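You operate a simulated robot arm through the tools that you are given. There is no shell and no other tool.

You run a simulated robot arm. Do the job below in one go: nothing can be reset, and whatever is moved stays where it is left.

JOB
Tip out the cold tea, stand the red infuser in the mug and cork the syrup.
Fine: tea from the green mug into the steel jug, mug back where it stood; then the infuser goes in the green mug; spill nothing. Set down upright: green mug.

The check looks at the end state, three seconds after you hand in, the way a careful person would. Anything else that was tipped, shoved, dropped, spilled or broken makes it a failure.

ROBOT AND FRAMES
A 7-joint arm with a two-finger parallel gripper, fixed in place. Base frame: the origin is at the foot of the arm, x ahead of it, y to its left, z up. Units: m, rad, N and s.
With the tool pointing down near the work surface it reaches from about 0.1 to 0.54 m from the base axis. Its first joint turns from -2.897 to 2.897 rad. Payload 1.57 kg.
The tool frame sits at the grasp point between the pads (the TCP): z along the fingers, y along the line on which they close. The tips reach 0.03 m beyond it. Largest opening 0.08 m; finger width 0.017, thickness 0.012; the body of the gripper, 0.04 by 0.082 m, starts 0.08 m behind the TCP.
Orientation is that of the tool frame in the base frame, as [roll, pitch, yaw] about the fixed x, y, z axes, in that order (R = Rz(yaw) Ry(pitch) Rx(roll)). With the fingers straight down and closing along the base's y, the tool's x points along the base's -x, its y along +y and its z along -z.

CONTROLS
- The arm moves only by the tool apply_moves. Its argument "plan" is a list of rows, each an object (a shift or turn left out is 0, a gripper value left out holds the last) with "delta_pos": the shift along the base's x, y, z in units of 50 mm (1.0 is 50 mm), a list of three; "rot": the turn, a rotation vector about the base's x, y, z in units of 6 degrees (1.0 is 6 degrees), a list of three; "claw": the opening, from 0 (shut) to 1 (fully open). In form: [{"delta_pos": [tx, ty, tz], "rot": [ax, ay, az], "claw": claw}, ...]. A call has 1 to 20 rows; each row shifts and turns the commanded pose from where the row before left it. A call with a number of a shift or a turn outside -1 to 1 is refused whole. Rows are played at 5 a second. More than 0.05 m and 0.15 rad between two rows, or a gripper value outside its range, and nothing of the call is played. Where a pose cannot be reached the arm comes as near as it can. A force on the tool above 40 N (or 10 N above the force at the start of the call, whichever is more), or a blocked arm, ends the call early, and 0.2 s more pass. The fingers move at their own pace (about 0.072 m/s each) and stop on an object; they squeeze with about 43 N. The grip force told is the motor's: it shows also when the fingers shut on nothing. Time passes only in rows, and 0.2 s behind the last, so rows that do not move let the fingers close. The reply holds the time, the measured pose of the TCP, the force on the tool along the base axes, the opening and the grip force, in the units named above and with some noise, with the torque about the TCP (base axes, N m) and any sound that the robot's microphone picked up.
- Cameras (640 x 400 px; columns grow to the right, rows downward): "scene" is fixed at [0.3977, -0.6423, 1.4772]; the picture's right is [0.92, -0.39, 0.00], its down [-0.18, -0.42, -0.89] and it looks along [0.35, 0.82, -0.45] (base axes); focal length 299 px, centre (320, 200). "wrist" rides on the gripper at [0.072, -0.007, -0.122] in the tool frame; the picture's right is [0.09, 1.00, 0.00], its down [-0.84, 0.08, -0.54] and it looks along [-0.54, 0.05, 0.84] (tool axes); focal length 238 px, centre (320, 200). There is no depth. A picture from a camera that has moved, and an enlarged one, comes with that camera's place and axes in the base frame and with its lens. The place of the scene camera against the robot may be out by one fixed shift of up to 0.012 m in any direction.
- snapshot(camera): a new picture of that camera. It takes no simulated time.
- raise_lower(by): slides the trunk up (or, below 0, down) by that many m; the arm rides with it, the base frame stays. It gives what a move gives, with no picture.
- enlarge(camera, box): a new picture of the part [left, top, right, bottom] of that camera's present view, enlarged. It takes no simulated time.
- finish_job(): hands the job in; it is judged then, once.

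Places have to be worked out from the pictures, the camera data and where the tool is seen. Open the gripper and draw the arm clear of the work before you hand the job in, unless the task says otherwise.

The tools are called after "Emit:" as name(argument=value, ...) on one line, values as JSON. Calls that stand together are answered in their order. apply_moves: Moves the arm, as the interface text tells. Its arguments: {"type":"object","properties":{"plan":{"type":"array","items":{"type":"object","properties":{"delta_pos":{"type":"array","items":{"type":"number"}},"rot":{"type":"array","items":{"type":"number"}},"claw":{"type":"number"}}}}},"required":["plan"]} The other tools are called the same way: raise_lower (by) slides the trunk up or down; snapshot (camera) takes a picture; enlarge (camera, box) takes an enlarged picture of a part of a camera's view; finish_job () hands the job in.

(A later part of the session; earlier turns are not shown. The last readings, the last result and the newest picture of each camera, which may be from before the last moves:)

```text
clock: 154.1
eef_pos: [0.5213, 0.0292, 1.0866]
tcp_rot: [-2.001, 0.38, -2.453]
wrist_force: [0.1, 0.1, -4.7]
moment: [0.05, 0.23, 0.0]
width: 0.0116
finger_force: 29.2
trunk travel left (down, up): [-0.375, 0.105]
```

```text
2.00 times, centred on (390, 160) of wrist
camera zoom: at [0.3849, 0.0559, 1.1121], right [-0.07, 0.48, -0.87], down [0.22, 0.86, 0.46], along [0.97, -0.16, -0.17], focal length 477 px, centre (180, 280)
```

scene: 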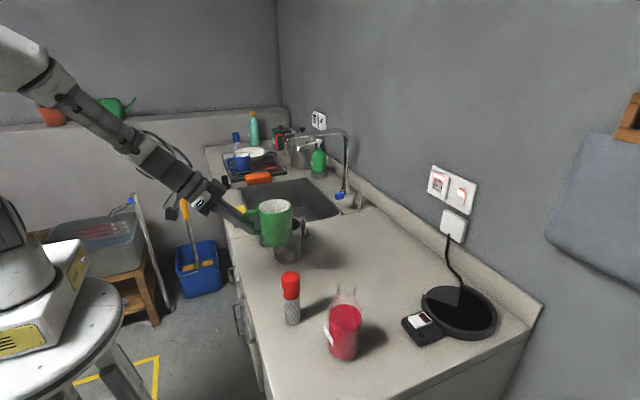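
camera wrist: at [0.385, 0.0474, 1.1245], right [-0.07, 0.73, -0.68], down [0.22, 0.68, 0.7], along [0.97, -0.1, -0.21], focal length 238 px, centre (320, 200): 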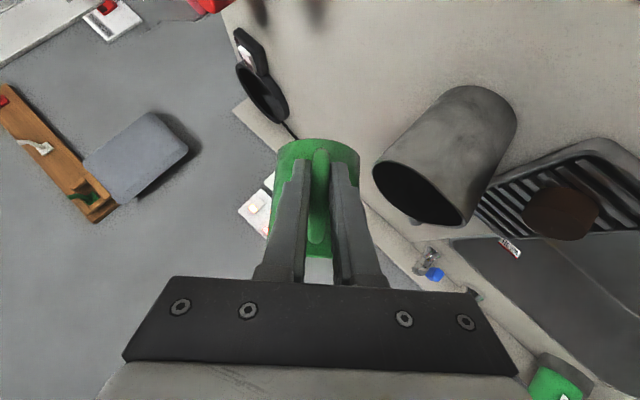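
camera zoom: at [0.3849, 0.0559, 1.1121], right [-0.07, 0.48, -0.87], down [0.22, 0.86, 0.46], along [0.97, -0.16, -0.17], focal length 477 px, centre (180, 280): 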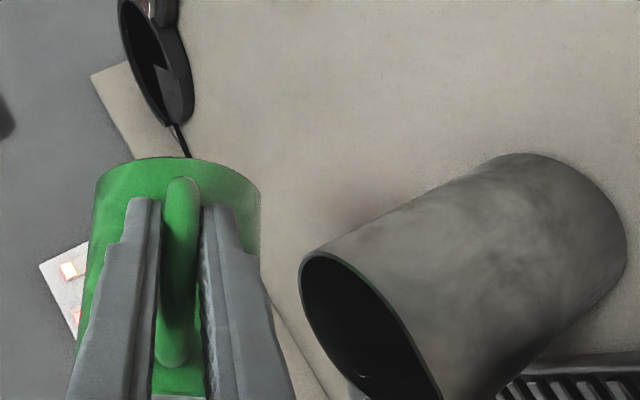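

At about 58°, with no stray liquid visible on the counter. Continuing slowly to about 76°.

Emit:
apply_moves(plan=[{"rot": [-0.25, 0, 0]}, {"rot": [-0.25, 0, 0]}, {"rot": [-0.25, 0, 0]}, {"rot": [-0.25, 0, 0]}, {"rot": [-0.25, 0, 0]}, {"rot": [-0.25, 0, 0]}, {"rot": [-0.25, 0, 0]}, {"rot": [-0.25, 0, 0]}, {"rot": [-0.25, 0, 0]}, {"rot": [-0.25, 0, 0]}, {"rot": [-0.25, 0, 0]}, {"rot": [-0.25, 0, 0]}])

Emit:
enlarge(camera="scene", box=[220, 170, 340, 270])

Emit:
enlarge(camera="wrist", box=[250, 60, 530, 260])

```text
clock: 156.7
eef_pos: [0.5211, 0.0283, 1.0867]
tcp_rot: [-1.756, 0.172, -2.387]
wrist_force: [-0.8, 0.1, -3.0]
moment: [0.03, 0.18, -0.04]
width: 0.012
finger_force: 29.2
trunk travel left (down, up): [-0.375, 0.105]
```

```text
4.00 times, centred on (280, 220) of scene
camera zoom: at [0.3977, -0.6423, 1.4772], right [0.92, -0.39, 0.0], down [-0.18, -0.42, -0.89], along [0.35, 0.82, -0.45], focal length 1197 px, centre (480, 120)
```

zoom: 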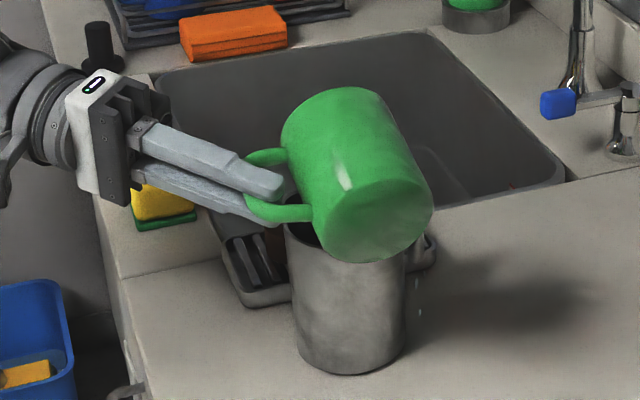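

```text
2.00 times, centred on (390, 160) of wrist
camera zoom: at [0.3849, 0.0628, 1.1024], right [-0.07, 0.19, -0.98], down [0.22, 0.96, 0.17], along [0.97, -0.21, -0.11], focal length 477 px, centre (180, 280)
```

zoom: 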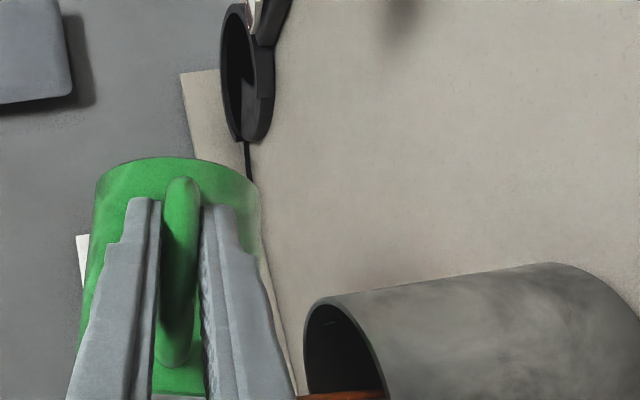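

Tea is flowing out (torque falling). I notice a small light speck to the right of the jug in the scene view, so I'll check it before continuing.

Emit:
enlarge(camera="scene", box=[290, 215, 330, 250])

Emit:
enlarge(camera="wrist", box=[330, 140, 530, 300])

```text
11.43 times, centred on (310, 232) of scene
camera zoom: at [0.3977, -0.6423, 1.4772], right [0.92, -0.39, 0.0], down [-0.18, -0.42, -0.89], along [0.35, 0.82, -0.45], focal length 3420 px, centre (434, -171)
```

zoom: 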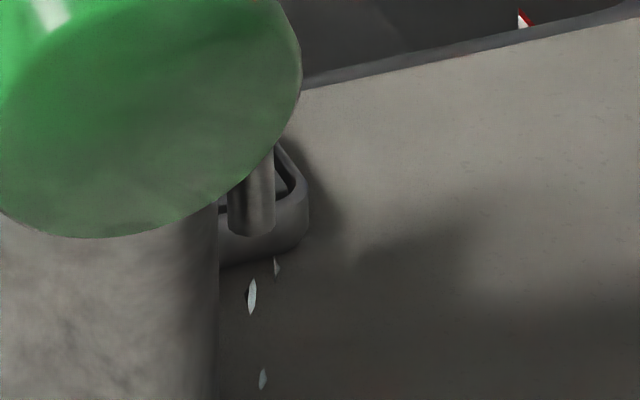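

```text
2.50 times, centred on (430, 220) of wrist
camera zoom: at [0.3849, 0.0628, 1.1024], right [-0.07, 0.19, -0.98], down [0.22, 0.96, 0.17], along [0.97, -0.21, -0.11], focal length 596 px, centre (45, 150)
```

zoom: 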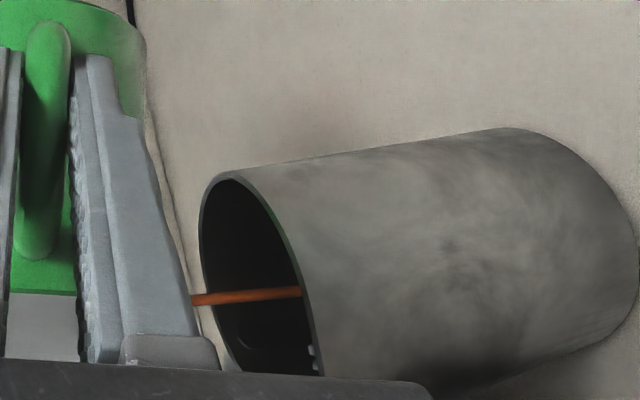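

The wrist view shows the brown stream falling into the jug mouth. The pale specks may be reflections or drops, so I'll let a moment pass and compare the same spot.

Emit:
apply_moves(plan=[{"rot": [0, 0, 0]}])

Emit:
enlarge(camera="scene", box=[290, 215, 330, 250])

Emit:
enlarge(camera="wrist", box=[330, 140, 530, 300])

```text
clock: 157.1
eef_pos: [0.5216, 0.0286, 1.0861]
tcp_rot: [-1.756, 0.173, -2.387]
wrist_force: [0.8, -0.7, -3.6]
moment: [0.03, 0.2, 0.0]
width: 0.0116
finger_force: 28.9
trunk travel left (down, up): [-0.375, 0.105]
```

```text
11.43 times, centred on (310, 232) of scene
camera zoom: at [0.3977, -0.6423, 1.4772], right [0.92, -0.39, 0.0], down [-0.18, -0.42, -0.89], along [0.35, 0.82, -0.45], focal length 3420 px, centre (434, -171)
```

zoom: 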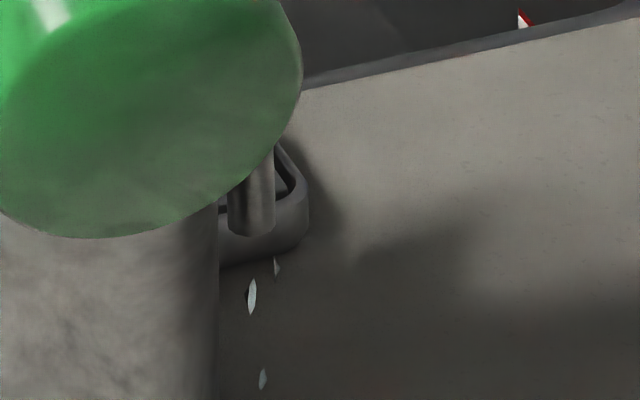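

```text
2.50 times, centred on (430, 220) of wrist
camera zoom: at [0.3849, 0.0626, 1.1024], right [-0.07, 0.19, -0.98], down [0.22, 0.96, 0.17], along [0.97, -0.21, -0.11], focal length 596 px, centre (45, 150)
```

zoom: 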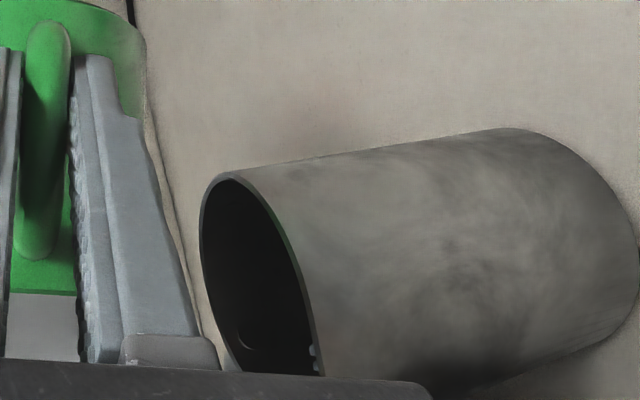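

The specks are fixed light spots in the shadow, and the stream stopped when the tilt stopped, so nothing is being spilled. I'll continue tilting slowly to about 97°, watching the stream.

Emit:
apply_moves(plan=[{"rot": [-0.25, 0, 0]}, {"rot": [-0.25, 0, 0]}, {"rot": [-0.25, 0, 0]}, {"rot": [-0.25, 0, 0]}, {"rot": [-0.25, 0, 0]}, {"rot": [-0.25, 0, 0]}, {"rot": [-0.25, 0, 0]}])

Emit:
enlarge(camera="wrist", box=[330, 140, 530, 300])

Emit:
enlarge(camera="scene", box=[220, 170, 340, 270])

```text
clock: 158.7
eef_pos: [0.5216, 0.0286, 1.0857]
tcp_rot: [-1.622, 0.047, -2.371]
wrist_force: [0.0, -0.2, -2.9]
moment: [0.03, 0.18, 0.01]
width: 0.0116
finger_force: 29.0
trunk travel left (down, up): [-0.375, 0.105]
```

```text
2.50 times, centred on (430, 220) of wrist
camera zoom: at [0.3847, 0.0651, 1.0955], right [-0.07, 0.0, -1.0], down [0.22, 0.97, -0.01], along [0.97, -0.22, -0.07], focal length 596 px, centre (45, 150)
```

zoom: 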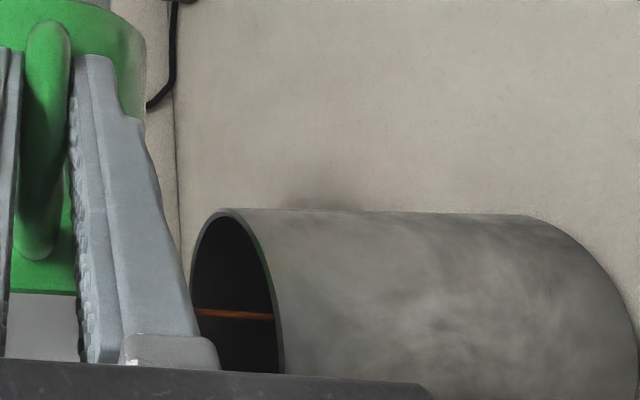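

```text
4.00 times, centred on (280, 220) of scene
camera zoom: at [0.3977, -0.6423, 1.4772], right [0.92, -0.39, 0.0], down [-0.18, -0.42, -0.89], along [0.35, 0.82, -0.45], focal length 1197 px, centre (480, 120)
```

zoom: 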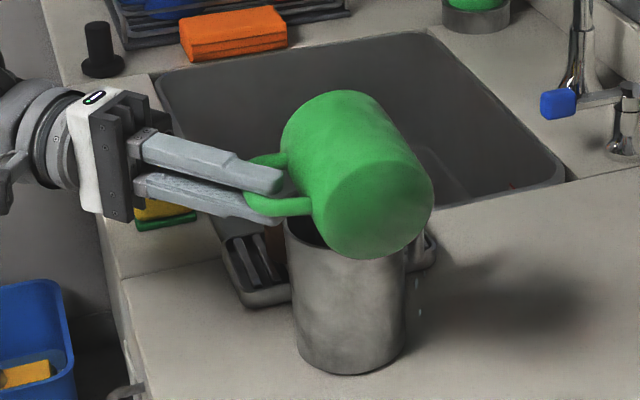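

The stream stays central inside the jug. I'll keep tilting slowly with a gentle +y shift to keep the lip over the mouth.

Emit:
apply_moves(plan=[{"delta_pos": [0, 0.02, 0], "rot": [-0.25, 0, 0]}, {"delta_pos": [0, 0.02, 0], "rot": [-0.25, 0, 0]}, {"delta_pos": [0, 0.02, 0], "rot": [-0.25, 0, 0]}, {"delta_pos": [0, 0.03, 0], "rot": [-0.25, 0, 0]}, {"delta_pos": [0, 0.03, 0], "rot": [-0.25, 0, 0]}, {"delta_pos": [0, 0.03, 0], "rot": [-0.25, 0, 0]}, {"delta_pos": [0, 0.03, 0], "rot": [-0.25, 0, 0]}, {"delta_pos": [0, 0.03, 0], "rot": [-0.25, 0, 0]}, {"delta_pos": [0, 0.03, 0], "rot": [-0.25, 0, 0]}, {"delta_pos": [0, 0.03, 0], "rot": [-0.25, 0, 0]}, {"delta_pos": [0, 0.03, 0], "rot": [-0.25, 0, 0]}, {"delta_pos": [0, 0.03, 0], "rot": [-0.25, 0, 0]}])

Emit:
enlarge(camera="wrist", box=[300, 120, 540, 300])

Emit:
enlarge(camera="scene", box=[220, 170, 340, 270])

```text
clock: 161.3
eef_pos: [0.521, 0.0446, 1.0865]
tcp_rot: [-1.396, -0.17, -2.387]
wrist_force: [-0.1, -0.6, -3.1]
moment: [0.03, 0.17, 0.02]
width: 0.0115
finger_force: 28.7
trunk travel left (down, up): [-0.375, 0.105]
```

```text
2.22 times, centred on (420, 210) of wrist
camera zoom: at [0.3845, 0.083, 1.0841], right [-0.07, -0.3, -0.95], down [0.22, 0.92, -0.31], along [0.97, -0.23, 0.0], focal length 530 px, centre (98, 178)
```

zoom: 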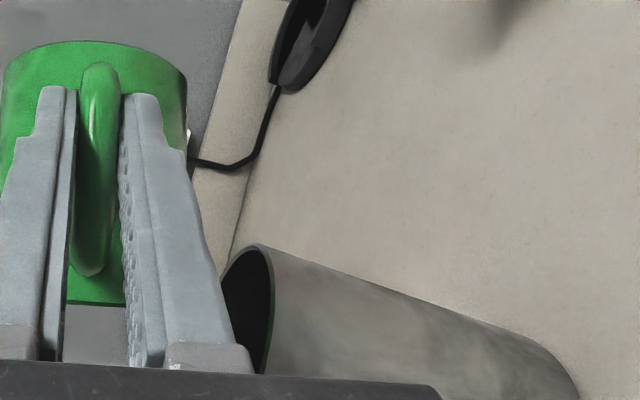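

```text
4.00 times, centred on (280, 220) of scene
camera zoom: at [0.3977, -0.6423, 1.4772], right [0.92, -0.39, 0.0], down [-0.18, -0.42, -0.89], along [0.35, 0.82, -0.45], focal length 1197 px, centre (480, 120)
```

zoom: 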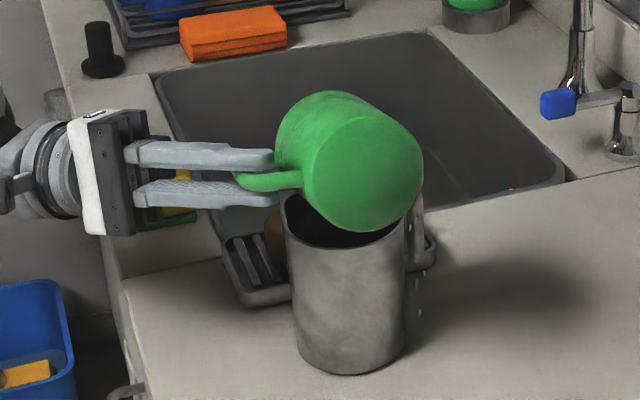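

At about 104°, no more stream is visible. I'll go on to about 128° to drain the last of it and hold there briefly.

Emit:
apply_moves(plan=[{"delta_pos": [0, 0.03, 0], "rot": [-0.3, 0, 0]}, {"delta_pos": [0, 0.03, 0], "rot": [-0.3, 0, 0]}, {"delta_pos": [0, 0.03, 0], "rot": [-0.3, 0, 0]}, {"delta_pos": [0, 0.03, 0], "rot": [-0.3, 0, 0]}, {"delta_pos": [0, 0.03, 0], "rot": [-0.3, 0, 0]}, {"delta_pos": [0, 0.03, 0], "rot": [-0.3, 0, 0]}, {"delta_pos": [0, 0.03, 0], "rot": [-0.3, 0, 0]}, {"delta_pos": [0, 0.03, 0], "rot": [-0.3, 0, 0]}, {"delta_pos": [0, 0.03, 0], "rot": [-0.3, 0, 0]}, {"delta_pos": [0, 0.03, 0], "rot": [-0.3, 0, 0]}, {"delta_pos": [0, 0, 0], "rot": [-0.3, 0, 0]}, {"delta_pos": [0, 0, 0], "rot": [-0.3, 0, 0]}, {"delta_pos": [0, 0, 0], "rot": [-0.3, 0, 0]}, {"rot": [0, 0, 0]}, {"rot": [0, 0, 0]}, {"rot": [0, 0, 0]}, {"rot": [0, 0, 0]}, {"rot": [0, 0, 0]}, {"rot": [0, 0, 0]}])

Emit:
snapshot(camera="wrist")

Emit:
enlarge(camera="scene", box=[220, 170, 340, 270])

```text
clock: 165.3
eef_pos: [0.5222, 0.0588, 1.0852]
tcp_rot: [-1.071, -0.441, -2.484]
wrist_force: [-0.1, -0.4, -2.7]
moment: [0.04, 0.16, 0.03]
width: 0.0118
finger_force: 29.0
trunk travel left (down, up): [-0.375, 0.105]
```

```text
taken
camera wrist: at [0.3848, 0.0935, 1.0685], right [-0.07, -0.66, -0.75], down [0.22, 0.72, -0.65], along [0.97, -0.21, 0.1], focal length 238 px, centre (320, 200)
```

wrist: 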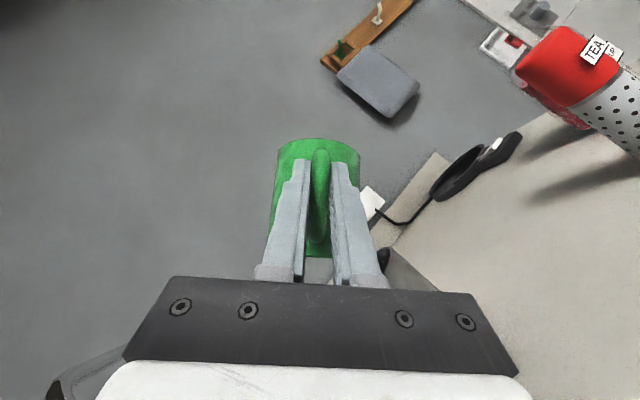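

```text
4.00 times, centred on (280, 220) of scene
camera zoom: at [0.3977, -0.6423, 1.4772], right [0.92, -0.39, 0.0], down [-0.18, -0.42, -0.89], along [0.35, 0.82, -0.45], focal length 1197 px, centre (480, 120)
```

zoom: 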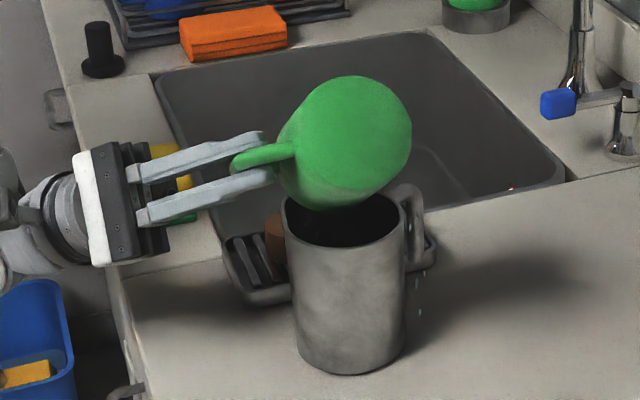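

The mug is drained (128°). I'll zoom in on those pale specks again to be sure they aren't drops on the counter.

Emit:
enlarge(camera="scene", box=[300, 225, 330, 260])

Emit:
enlarge(camera="scene", box=[270, 215, 310, 240])

```text
11.43 times, centred on (315, 242) of scene
camera zoom: at [0.3977, -0.6423, 1.4772], right [0.92, -0.39, 0.0], down [-0.18, -0.42, -0.89], along [0.35, 0.82, -0.45], focal length 3420 px, centre (377, -286)
```

zoom: 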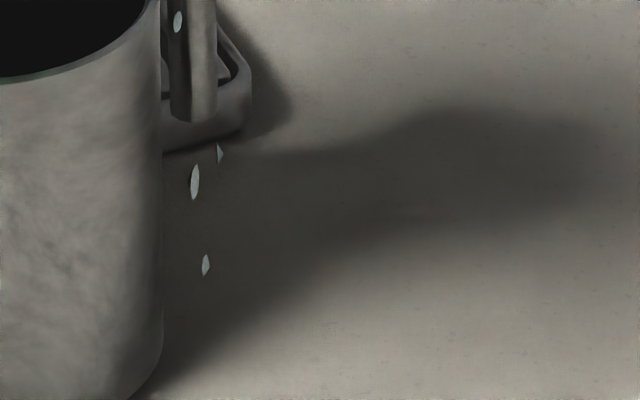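

```text
16.00 times, centred on (290, 228) of scene
camera zoom: at [0.3977, -0.6423, 1.4772], right [0.92, -0.39, 0.0], down [-0.18, -0.42, -0.89], along [0.35, 0.82, -0.45], focal length 4788 px, centre (800, -240)
```

zoom: 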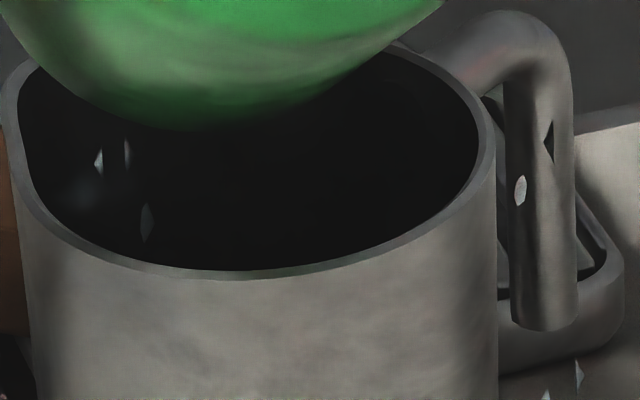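

The specks have stayed in exactly the same places, so I'll look at one at very high zoom to judge what it is.

Emit:
enlarge(camera="scene", box=[301, 236, 309, 250])

Emit:
enlarge(camera="scene", box=[271, 218, 291, 232])

Emit:
enlarge(camera="scene", box=[260, 230, 340, 300])

```text
16.00 times, centred on (305, 243) of scene
camera zoom: at [0.3977, -0.6423, 1.4772], right [0.92, -0.39, 0.0], down [-0.18, -0.42, -0.89], along [0.35, 0.82, -0.45], focal length 4788 px, centre (560, -488)
```

zoom: 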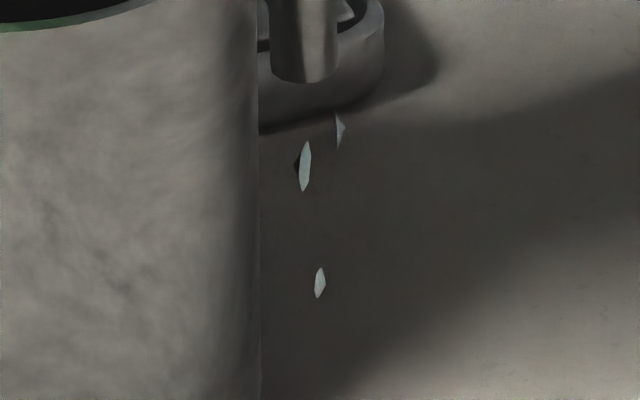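

```text
16.00 times, centred on (281, 225) of scene
camera zoom: at [0.3977, -0.6423, 1.4772], right [0.92, -0.39, 0.0], down [-0.18, -0.42, -0.89], along [0.35, 0.82, -0.45], focal length 4788 px, centre (944, -200)
```

zoom: 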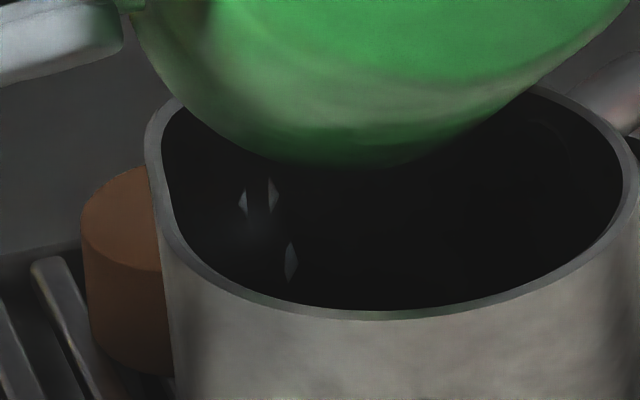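

```text
5.71 times, centred on (300, 265) of scene
camera zoom: at [0.3977, -0.6423, 1.4772], right [0.92, -0.39, 0.0], down [-0.18, -0.42, -0.89], along [0.35, 0.82, -0.45], focal length 1710 px, centre (434, -171)
```

zoom: 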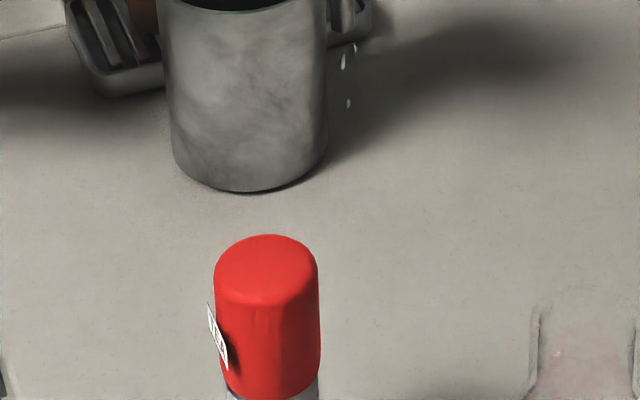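

The marks are shading artifacts: light diamonds in shadowed areas and dark ones on lit parts of the jug handle. They are not liquid. I'll rotate the mug back upright along the same path, still over the jug.

Emit:
apply_moves(plan=[{"delta_pos": [0, -0.05, 0], "rot": [0.5, 0, 0]}, {"delta_pos": [0, -0.05, 0], "rot": [0.5, 0, 0]}, {"delta_pos": [0, -0.05, 0], "rot": [0.5, 0, 0]}, {"delta_pos": [0, -0.05, 0], "rot": [0.5, 0, 0]}, {"delta_pos": [0, -0.05, 0], "rot": [0.5, 0, 0]}, {"delta_pos": [0, -0.05, 0], "rot": [0.5, 0, 0]}, {"delta_pos": [0, -0.05, 0], "rot": [0.5, 0, 0]}, {"delta_pos": [0, -0.05, 0], "rot": [0.5, 0, 0]}, {"delta_pos": [0, -0.05, 0], "rot": [0.5, 0, 0]}, {"delta_pos": [0, -0.05, 0], "rot": [0.5, 0, 0]}, {"delta_pos": [0, -0.05, 0], "rot": [0.5, 0, 0]}, {"delta_pos": [0, -0.05, 0], "rot": [0.5, 0, 0]}, {"rot": [0.5, 0, 0]}, {"rot": [0.5, 0, 0]}, {"rot": [0.5, 0, 0]}, {"rot": [0.5, 0, 0]}, {"rot": [0.5, 0, 0]}, {"rot": [0.5, 0, 0]}, {"rot": [0.5, 0, 0]}, {"rot": [0.5, 0, 0]}])

Emit:
apply_moves(plan=[{"delta_pos": [0, 0, 0.06], "rot": [0.5, 0, 0]}, {"delta_pos": [0, 0, 0.06], "rot": [0.5, 0, 0]}, {"delta_pos": [0, 0, 0.06], "rot": [0.5, 0, 0]}, {"delta_pos": [0, 0, 0.06], "rot": [0.5, 0, 0]}, {"delta_pos": [0, 0, 0.06], "rot": [0.5, 0, 0]}, {"delta_pos": [0, 0, 0.06], "rot": [0.5, 0, 0]}, {"delta_pos": [0, 0, 0.06], "rot": [0.5, 0, 0]}, {"delta_pos": [0, 0, 0.06], "rot": [0.5, 0, 0]}, {"rot": [0.5, 0, 0]}, {"rot": [0.5, 0, 0]}, {"rot": [0.5, 0, 0]}, {"rot": [0.5, 0, 0]}, {"rot": [0.5, 0, 0]}, {"rot": [0.5, 0, 0]}, {"rot": [0.5, 0, 0]}, {"rot": [0.5, 0, 0]}, {"rot": [0.5, 0, 0]}, {"rot": [0.5, 0, 0]}, {"rot": [0.5, 0, 0]}, {"rot": [0.5, 0, 0]}])

Emit:
apply_moves(plan=[{"rot": [0.42, 0, 0]}, {"rot": [0.42, 0, 0]}, {"rot": [0.41, 0, 0]}, {"rot": [0, 0, 0]}, {"rot": [0, 0, 0]}])

Emit:
enlarge(camera="scene", box=[220, 170, 340, 270])

```text
clock: 169.5
eef_pos: [0.5211, 0.0305, 1.0854]
tcp_rot: [-1.864, 0.268, -2.409]
wrist_force: [-0.7, 0.5, -3.3]
moment: [0.04, 0.18, -0.01]
width: 0.0118
finger_force: 29.4
trunk travel left (down, up): [-0.375, 0.105]
```

```text
clock: 173.7
eef_pos: [0.521, 0.0304, 1.1089]
tcp_rot: [-2.963, 0.762, -3.014]
wrist_force: [0.3, 0.1, -2.8]
moment: [-0.04, 0.2, -0.04]
width: 0.0119
finger_force: 28.8
trunk travel left (down, up): [-0.375, 0.105]
```

```text
clock: 174.9
eef_pos: [0.522, 0.0301, 1.1092]
tcp_rot: [3.136, 0.773, -3.141]
wrist_force: [0.5, -0.2, -2.3]
moment: [0.04, 0.18, -0.01]
width: 0.012
finger_force: 29.4
trunk travel left (down, up): [-0.375, 0.105]
```

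```text
4.00 times, centred on (280, 220) of scene
camera zoom: at [0.3977, -0.6423, 1.4772], right [0.92, -0.39, 0.0], down [-0.18, -0.42, -0.89], along [0.35, 0.82, -0.45], focal length 1197 px, centre (480, 120)
```

zoom: 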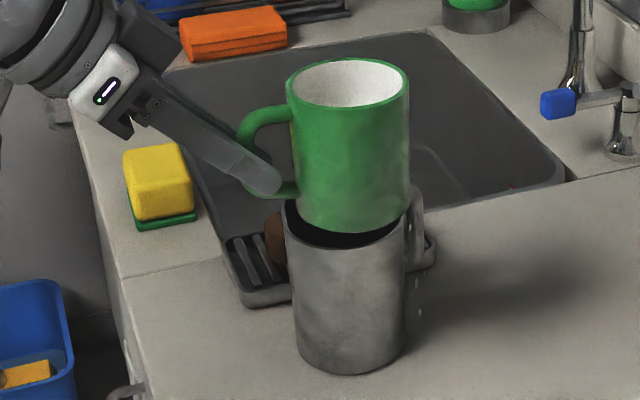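

The mug is upright in the same pose as before the pour, but the specks by the jug are still there and I don't recall them in the pre-pour image. I'll look carefully at them and the whole area around the jug.

Emit:
enlarge(camera="scene", box=[296, 225, 316, 255])

Emit:
enlarge(camera="scene", box=[280, 215, 330, 255])

Emit:
enlarge(camera="wrist", box=[320, 0, 560, 150])

```text
13.33 times, centred on (306, 240) of scene
camera zoom: at [0.3977, -0.6423, 1.4772], right [0.92, -0.39, 0.0], down [-0.18, -0.42, -0.89], along [0.35, 0.82, -0.45], focal length 3990 px, centre (507, -333)
```

zoom: 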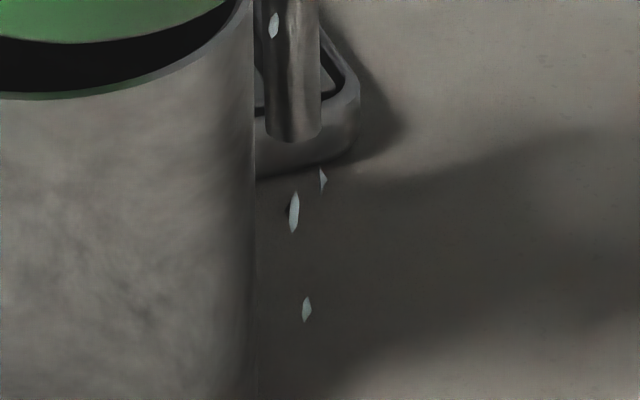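

```text
10.00 times, centred on (305, 235) of scene
camera zoom: at [0.3977, -0.6423, 1.4772], right [0.92, -0.39, 0.0], down [-0.18, -0.42, -0.89], along [0.35, 0.82, -0.45], focal length 2993 px, centre (470, -150)
```

zoom: 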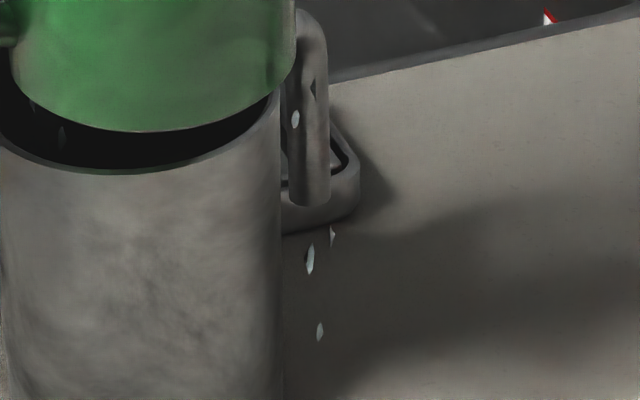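

```text
2.67 times, centred on (440, 75) of wrist
camera zoom: at [0.3847, 0.0229, 1.1471], right [-0.07, 1.0, -0.06], down [0.22, 0.08, 0.97], along [0.97, 0.05, -0.23], focal length 636 px, centre (0, 533)
```

zoom: 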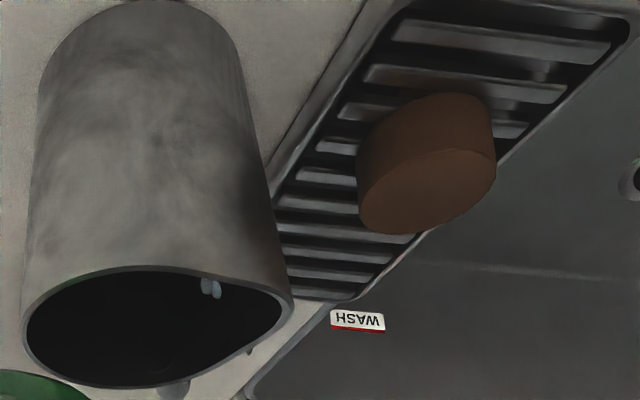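

One of the flakes triangulates to a point inside the jug mouth, so these look like render effects tied to the pour; I'll check from above after setting the mug down. I'll carry the empty mug back to its spot first.

Emit:
apply_moves(plan=[{"delta_pos": [-0.1, -0.102, 0], "rot": [0, 0, -0.242]}, {"delta_pos": [-0.1, -0.102, 0], "rot": [0, 0, -0.242]}, {"delta_pos": [-0.1, -0.102, 0], "rot": [0, 0, -0.242]}, {"delta_pos": [-0.1, -0.102, 0], "rot": [0, 0, -0.242]}, {"delta_pos": [-0.1, -0.102, 0], "rot": [0, 0, -0.242]}, {"delta_pos": [-0.1, -0.102, 0], "rot": [0, 0, -0.242]}, {"delta_pos": [-0.1, -0.102, 0], "rot": [0, 0, -0.242]}, {"delta_pos": [-0.1, -0.102, 0], "rot": [0, 0, -0.242]}, {"delta_pos": [-0.1, -0.102, 0], "rot": [0, 0, -0.242]}, {"delta_pos": [-0.1, -0.102, 0], "rot": [0, 0, -0.242]}, {"delta_pos": [0, 0, 0]}, {"delta_pos": [0, 0, 0]}])

Emit:
snapshot(camera="wrist")

Emit:
enlarge(camera="scene", box=[240, 190, 340, 270])

```text
clock: 177.5
eef_pos: [0.4719, -0.0209, 1.1101]
tcp_rot: [3.141, 0.772, 2.891]
wrist_force: [0.4, 0.0, -2.6]
moment: [0.05, 0.17, 0.01]
width: 0.0118
finger_force: 29.3
trunk travel left (down, up): [-0.375, 0.105]
```

```text
taken
camera wrist: at [0.3374, 0.0066, 1.1473], right [0.18, 0.98, -0.06], down [0.23, 0.02, 0.97], along [0.95, -0.19, -0.23], focal length 238 px, centre (320, 200)
```

wrist: 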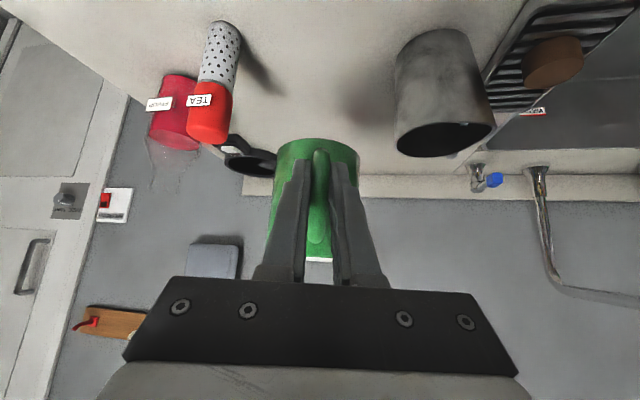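

```text
5.00 times, centred on (290, 230) of scene
camera zoom: at [0.3977, -0.6423, 1.4772], right [0.92, -0.39, 0.0], down [-0.18, -0.42, -0.89], along [0.35, 0.82, -0.45], focal length 1496 px, centre (470, 50)
```

zoom: 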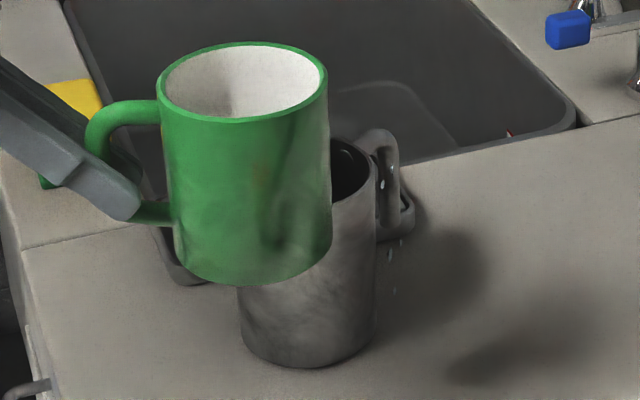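

The flakes remain near the jug handle. I'll set the mug down first: lower to just above the counter, then in small steps to contact.

Emit:
apply_moves(plan=[{"delta_pos": [0, 0, -0.2]}, {"delta_pos": [0, 0, -0.2]}, {"delta_pos": [0, 0, -0.2]}, {"delta_pos": [0, 0, -0.2]}, {"delta_pos": [0, 0, -0.2]}, {"delta_pos": [0, 0, -0.2]}, {"delta_pos": [0, 0, -0.2]}, {"delta_pos": [0, 0, -0.2]}, {"delta_pos": [0, 0, -0.2]}, {"delta_pos": [0, 0, -0.2]}, {"delta_pos": [0, 0, -0.2]}, {"delta_pos": [0, 0, -0.2]}, {"delta_pos": [0, 0, -0.2]}, {"delta_pos": [0, 0, -0.2]}, {"delta_pos": [0, 0, -0.1]}, {"delta_pos": [0, 0, -0.05]}, {"delta_pos": [0, 0, -0.05]}, {"delta_pos": [0, 0, 0]}])

```text
clock: 181.3
eef_pos: [0.4705, -0.0208, 0.9604]
tcp_rot: [3.139, 0.771, 2.889]
wrist_force: [1.2, -0.3, -3.0]
moment: [0.01, 0.13, 0.01]
width: 0.0118
finger_force: 28.8
trunk travel left (down, up): [-0.375, 0.105]
```

Emit:
apply_moves(plan=[{"delta_pos": [0, 0, -0.04]}, {"delta_pos": [0, 0, -0.04]}, {"delta_pos": [0, 0, -0.03]}, {"delta_pos": [0, 0, 0]}])

Emit:
enlarge(camera="scene", box=[200, 210, 330, 320])

```text
clock: 182.3
eef_pos: [0.4727, -0.0202, 0.9551]
tcp_rot: [3.138, 0.771, 2.891]
wrist_force: [0.2, 0.6, -2.3]
moment: [0.06, 0.16, 0.02]
width: 0.0119
finger_force: 29.2
trunk travel left (down, up): [-0.375, 0.105]
```

```text
3.64 times, centred on (265, 265) of scene
camera zoom: at [0.3977, -0.6423, 1.4772], right [0.92, -0.39, 0.0], down [-0.18, -0.42, -0.89], along [0.35, 0.82, -0.45], focal length 1088 px, centre (520, -36)
```

zoom: 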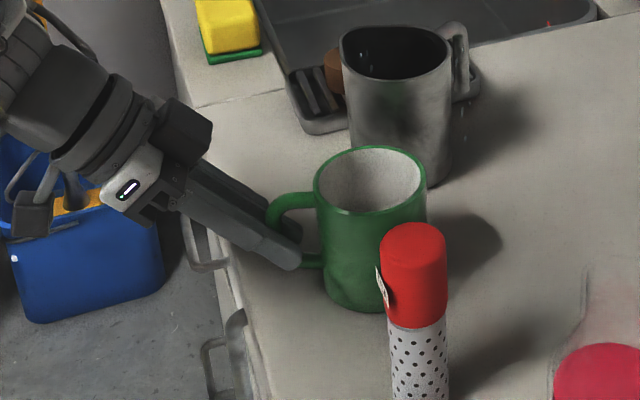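

Almost down. Two more millimetres, then release.

Emit:
apply_moves(plan=[{"delta_pos": [0, 0, -0.03]}, {"delta_pos": [0, 0, -0.03]}, {"delta_pos": [0, 0, 0]}])

```text
clock: 183.1
eef_pos: [0.4718, -0.0209, 0.9521]
tcp_rot: [3.139, 0.778, 2.891]
wrist_force: [-6.5, -0.5, 21.9]
moment: [-0.32, -0.45, -0.09]
width: 0.0118
finger_force: 29.8
trunk travel left (down, up): [-0.375, 0.105]
```

It's in contact (22 N), so I'll ease up 1.5 mm and open the gripper.

Emit:
apply_moves(plan=[{"delta_pos": [0, 0, 0.03]}, {"delta_pos": [0, 0, 0]}, {"claw": 0.6}, {"claw": 0.6}, {"claw": 0.6}])

Emit:
enlarge(camera="scene", box=[200, 210, 330, 320])

Emit:
snapshot(camera="wrist")

```text
clock: 184.3
eef_pos: [0.4714, -0.0213, 0.9524]
tcp_rot: [3.14, 0.771, 2.89]
wrist_force: [-0.4, 0.1, -0.2]
moment: [0.01, -0.01, 0.01]
width: 0.0478
finger_force: 0.0
trunk travel left (down, up): [-0.375, 0.105]
```

```text
3.64 times, centred on (265, 265) of scene
camera zoom: at [0.3977, -0.6423, 1.4772], right [0.92, -0.39, 0.0], down [-0.18, -0.42, -0.89], along [0.35, 0.82, -0.45], focal length 1088 px, centre (520, -36)
```

zoom: 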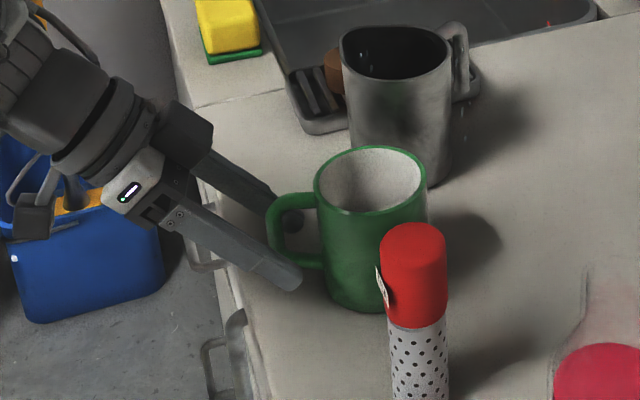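

```text
taken
camera wrist: at [0.3377, 0.0062, 0.9903], right [0.18, 0.98, -0.06], down [0.23, 0.02, 0.97], along [0.95, -0.19, -0.23], focal length 238 px, centre (320, 200)
```

wrist: 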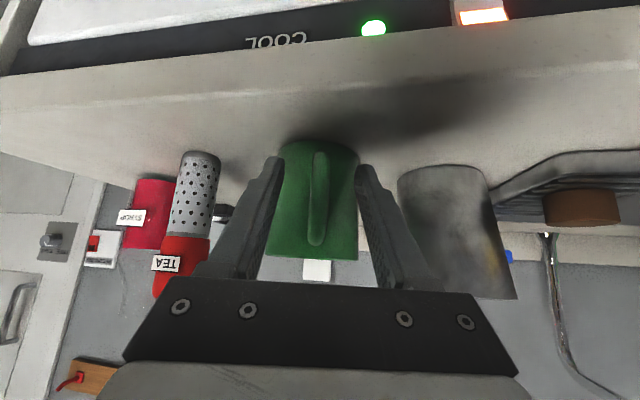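

The mug stands upright in its place and is released. I'll rise straight up and get an overhead look at the jug surroundings and into both vessels.

Emit:
apply_moves(plan=[{"delta_pos": [0, 0, 0.2]}, {"delta_pos": [0, 0, 0.2]}, {"delta_pos": [0, 0, 0.2]}, {"delta_pos": [0, 0, 0.2]}, {"delta_pos": [0, 0, 0.2]}, {"delta_pos": [0, 0, 0.2]}, {"delta_pos": [0, 0, 0.2]}, {"delta_pos": [0, 0, 0.2]}, {"delta_pos": [0, 0, 0.2]}, {"delta_pos": [0, 0, 0.2]}, {"delta_pos": [0, 0, 0.2]}, {"delta_pos": [0, 0, 0.2]}, {"delta_pos": [0, 0, 0.2]}, {"delta_pos": [0, 0, 0.2]}, {"delta_pos": [0, 0, 0.2]}, {"delta_pos": [0, 0, 0.2]}, {"delta_pos": [0, 0, 0.2]}, {"delta_pos": [0, 0, 0.2]}, {"delta_pos": [0, 0, 0]}])

Emit:
snapshot(camera="wrist")

Emit:
enlarge(camera="scene", box=[250, 200, 330, 260])

```text
clock: 188.3
eef_pos: [0.4717, -0.022, 1.1346]
tcp_rot: [3.139, 0.773, 2.891]
wrist_force: [-0.2, 0.3, 0.1]
moment: [0.01, 0.02, 0.0]
width: 0.048
finger_force: 0.1
trunk travel left (down, up): [-0.375, 0.105]
```

```text
taken
camera wrist: at [0.3373, 0.0059, 1.1711], right [0.18, 0.98, -0.06], down [0.23, 0.02, 0.97], along [0.96, -0.19, -0.23], focal length 238 px, centre (320, 200)
```

wrist: 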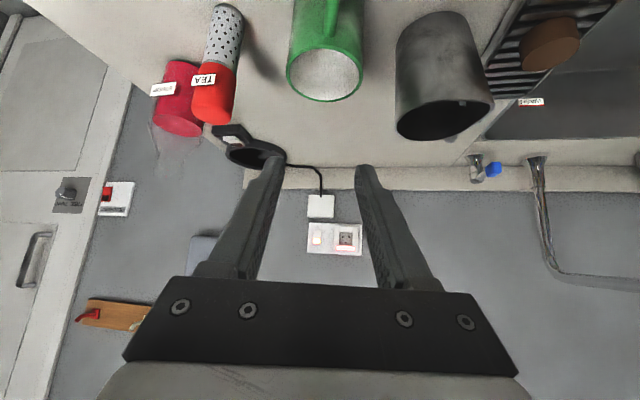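

```text
6.67 times, centred on (290, 230) of scene
camera zoom: at [0.3977, -0.6423, 1.4772], right [0.92, -0.39, 0.0], down [-0.18, -0.42, -0.89], along [0.35, 0.82, -0.45], focal length 1995 px, centre (520, 0)
```

zoom: 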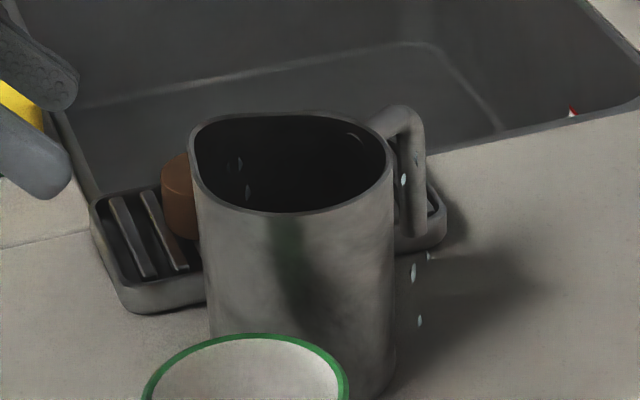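

The flakes are still there from the scene camera, so I'll look into the jug and mug from the wrist camera at this height.

Emit:
enlarge(camera="wrist", box=[390, 60, 510, 150])

Emit:
enlarge(camera="wrist", box=[270, 10, 380, 110])

```text
4.44 times, centred on (450, 105) of wrist
camera zoom: at [0.3373, 0.0059, 1.1711], right [0.18, 0.98, -0.06], down [0.23, 0.02, 0.97], along [0.96, -0.19, -0.23], focal length 1059 px, centre (-258, 622)
```

zoom: 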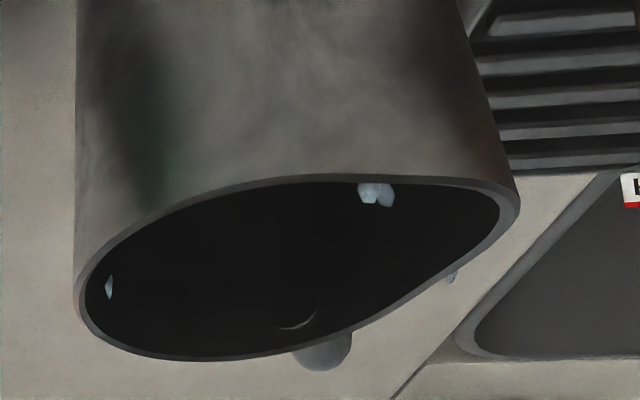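

```text
4.00 times, centred on (325, 60) of wrist
camera zoom: at [0.3373, 0.0059, 1.1711], right [0.18, 0.98, -0.06], down [0.23, 0.02, 0.97], along [0.96, -0.19, -0.23], focal length 953 px, centre (300, 760)
```

zoom: 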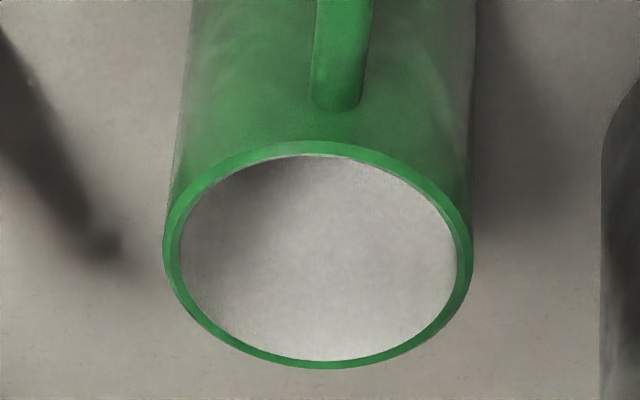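

The mug is empty and white inside. The pale facets sit at odd places in and around the jug, so I'll get a steeper overhead view of the jug's far side to rule out drops on the counter.

Emit:
apply_moves(plan=[{"delta_pos": [0.05, 0.2, 0.2], "rot": [0, 0.3, 0.15]}, {"delta_pos": [0.05, 0.2, 0.2], "rot": [0, 0.3, 0.15]}, {"delta_pos": [0.05, 0.2, 0.2], "rot": [0, 0.3, 0.15]}, {"delta_pos": [0.05, 0.2, 0.2], "rot": [0, 0.3, 0.15]}, {"delta_pos": [0, 0.2, 0.2], "rot": [0, 0.3, 0.15]}, {"delta_pos": [0, 0.2, 0.2], "rot": [0, 0.3, 0.15]}, {"delta_pos": [0, 0.2, 0.2], "rot": [0, 0.3, 0.15]}, {"delta_pos": [0, 0.2, 0.2], "rot": [0, 0.3, 0.15]}, {"delta_pos": [0, 0.2, 0.2], "rot": [0, 0.3, 0.15]}, {"delta_pos": [0, 0.2, 0.2], "rot": [0, 0.3, 0.15]}, {"delta_pos": [0, 0.2, 0.2], "rot": [0, 0.3, 0.15]}, {"delta_pos": [0, 0.2, 0], "rot": [0, 0.3, 0.15]}, {"delta_pos": [0, 0, 0]}])

Emit:
snapshot(camera="wrist")

```text
clock: 191.1
eef_pos: [0.4822, 0.0994, 1.2424]
tcp_rot: [-3.082, 0.398, 3.115]
wrist_force: [-1.0, -0.4, -0.1]
moment: [0.02, 0.02, -0.01]
width: 0.0478
finger_force: 0.0
trunk travel left (down, up): [-0.375, 0.105]
```

```text
taken
camera wrist: at [0.3676, 0.1032, 1.327], right [-0.04, 1.0, -0.09], down [0.57, 0.1, 0.82], along [0.82, -0.02, -0.57], focal length 238 px, centre (320, 200)
```

wrist: 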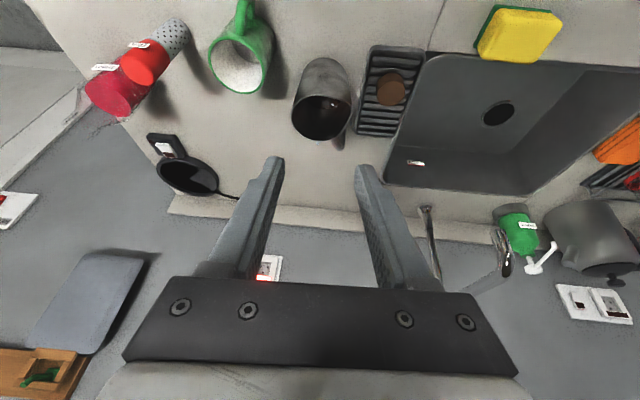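

Emit:
enlarge(camera="wrist", box=[280, 50, 370, 150])

Emit:
enlarge(camera="wrist", box=[320, 100, 400, 170])

Emit:
enlarge(camera="wrist", box=[190, 0, 290, 110])

```text
4.00 times, centred on (325, 100) of wrist
camera zoom: at [0.3676, 0.1032, 1.327], right [-0.04, 1.0, -0.09], down [0.57, 0.1, 0.82], along [0.82, -0.02, -0.57], focal length 953 px, centre (300, 600)
```

zoom: 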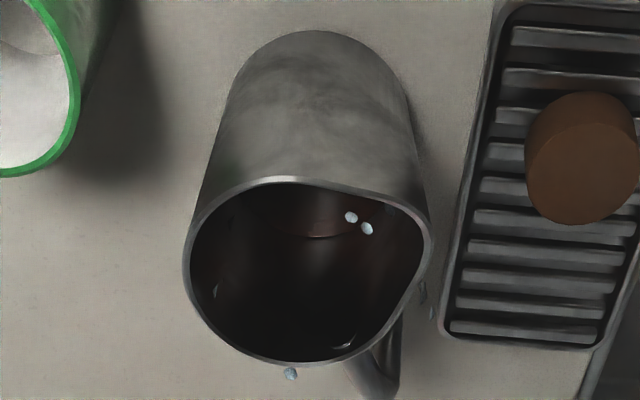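

```text
5.71 times, centred on (360, 135) of wrist
camera zoom: at [0.3676, 0.1032, 1.327], right [-0.04, 1.0, -0.09], down [0.57, 0.1, 0.82], along [0.82, -0.02, -0.57], focal length 1362 px, centre (91, 571)
```

zoom: 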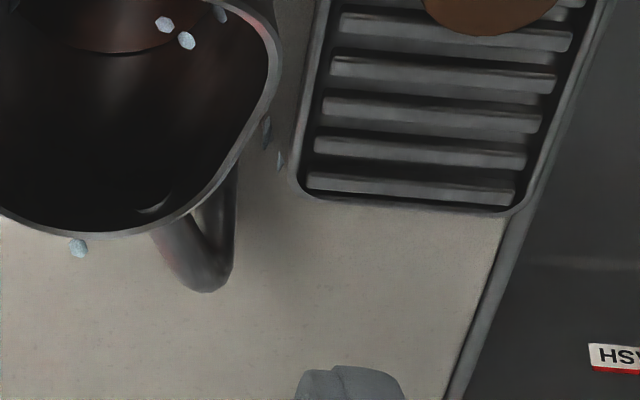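

```text
3.64 times, centred on (240, 55) of wrist
camera zoom: at [0.3676, 0.1032, 1.327], right [-0.04, 1.0, -0.09], down [0.57, 0.1, 0.82], along [0.82, -0.02, -0.57], focal length 867 px, centre (611, 727)
```

zoom: 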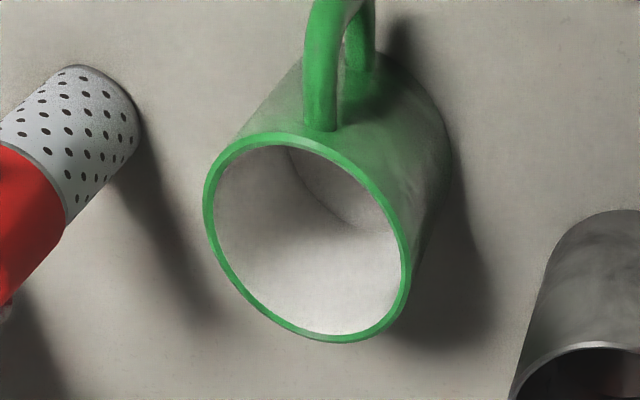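

Tea is now visible in the bottom of the jug, but these beads look like real small objects: some in the jug and a few that triangulate to the counter behind it. I'll zoom in closer to identify them.

Emit:
enlarge(camera="wrist", box=[345, 112, 369, 128])

Emit:
enlarge(camera="wrist", box=[295, 85, 365, 145])

Emit:
enlarge(camera="wrist", box=[310, 135, 340, 155])

```text
16.00 times, centred on (357, 120) of wrist
camera zoom: at [0.3676, 0.1032, 1.327], right [-0.04, 1.0, -0.09], down [0.57, 0.1, 0.82], along [0.82, -0.02, -0.57], focal length 3814 px, centre (-272, 1480)
```

zoom: 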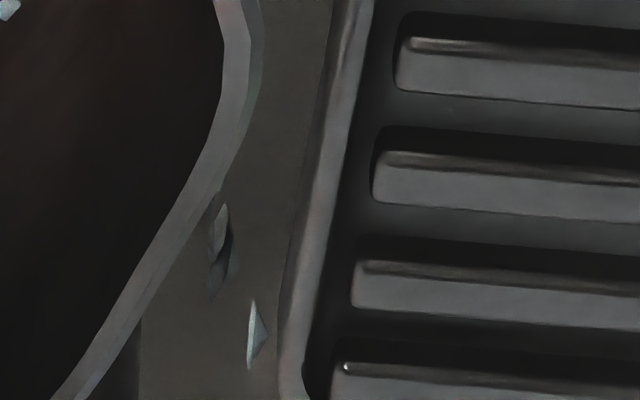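

```text
6.67 times, centred on (330, 115) of wrist
camera zoom: at [0.3676, 0.1032, 1.327], right [-0.04, 1.0, -0.09], down [0.57, 0.1, 0.82], along [0.82, -0.02, -0.57], focal length 1589 px, centre (253, 767)
```

zoom: 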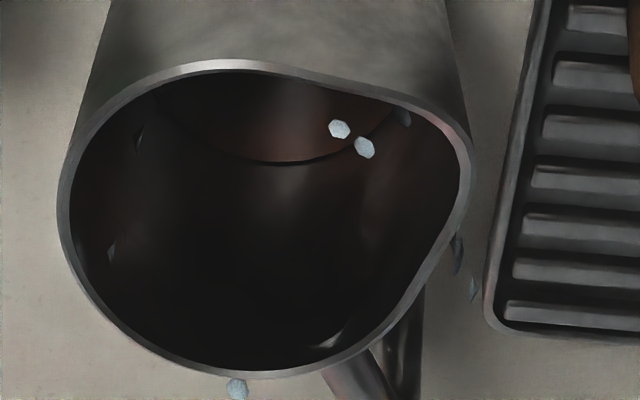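

```text
16.00 times, centred on (325, 145) of wrist
camera zoom: at [0.3676, 0.1032, 1.327], right [-0.04, 1.0, -0.09], down [0.57, 0.1, 0.82], along [0.82, -0.02, -0.57], focal length 3814 px, centre (240, 1080)
```

zoom: 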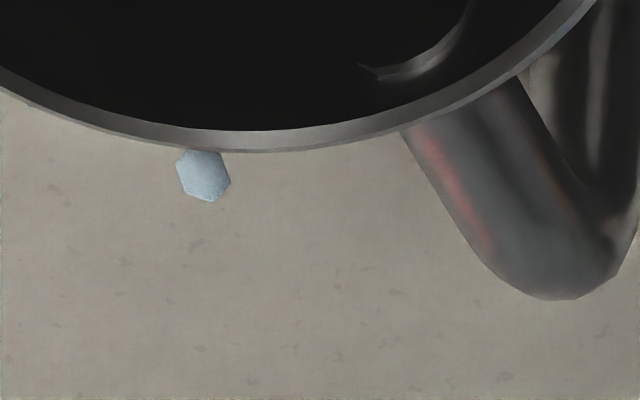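

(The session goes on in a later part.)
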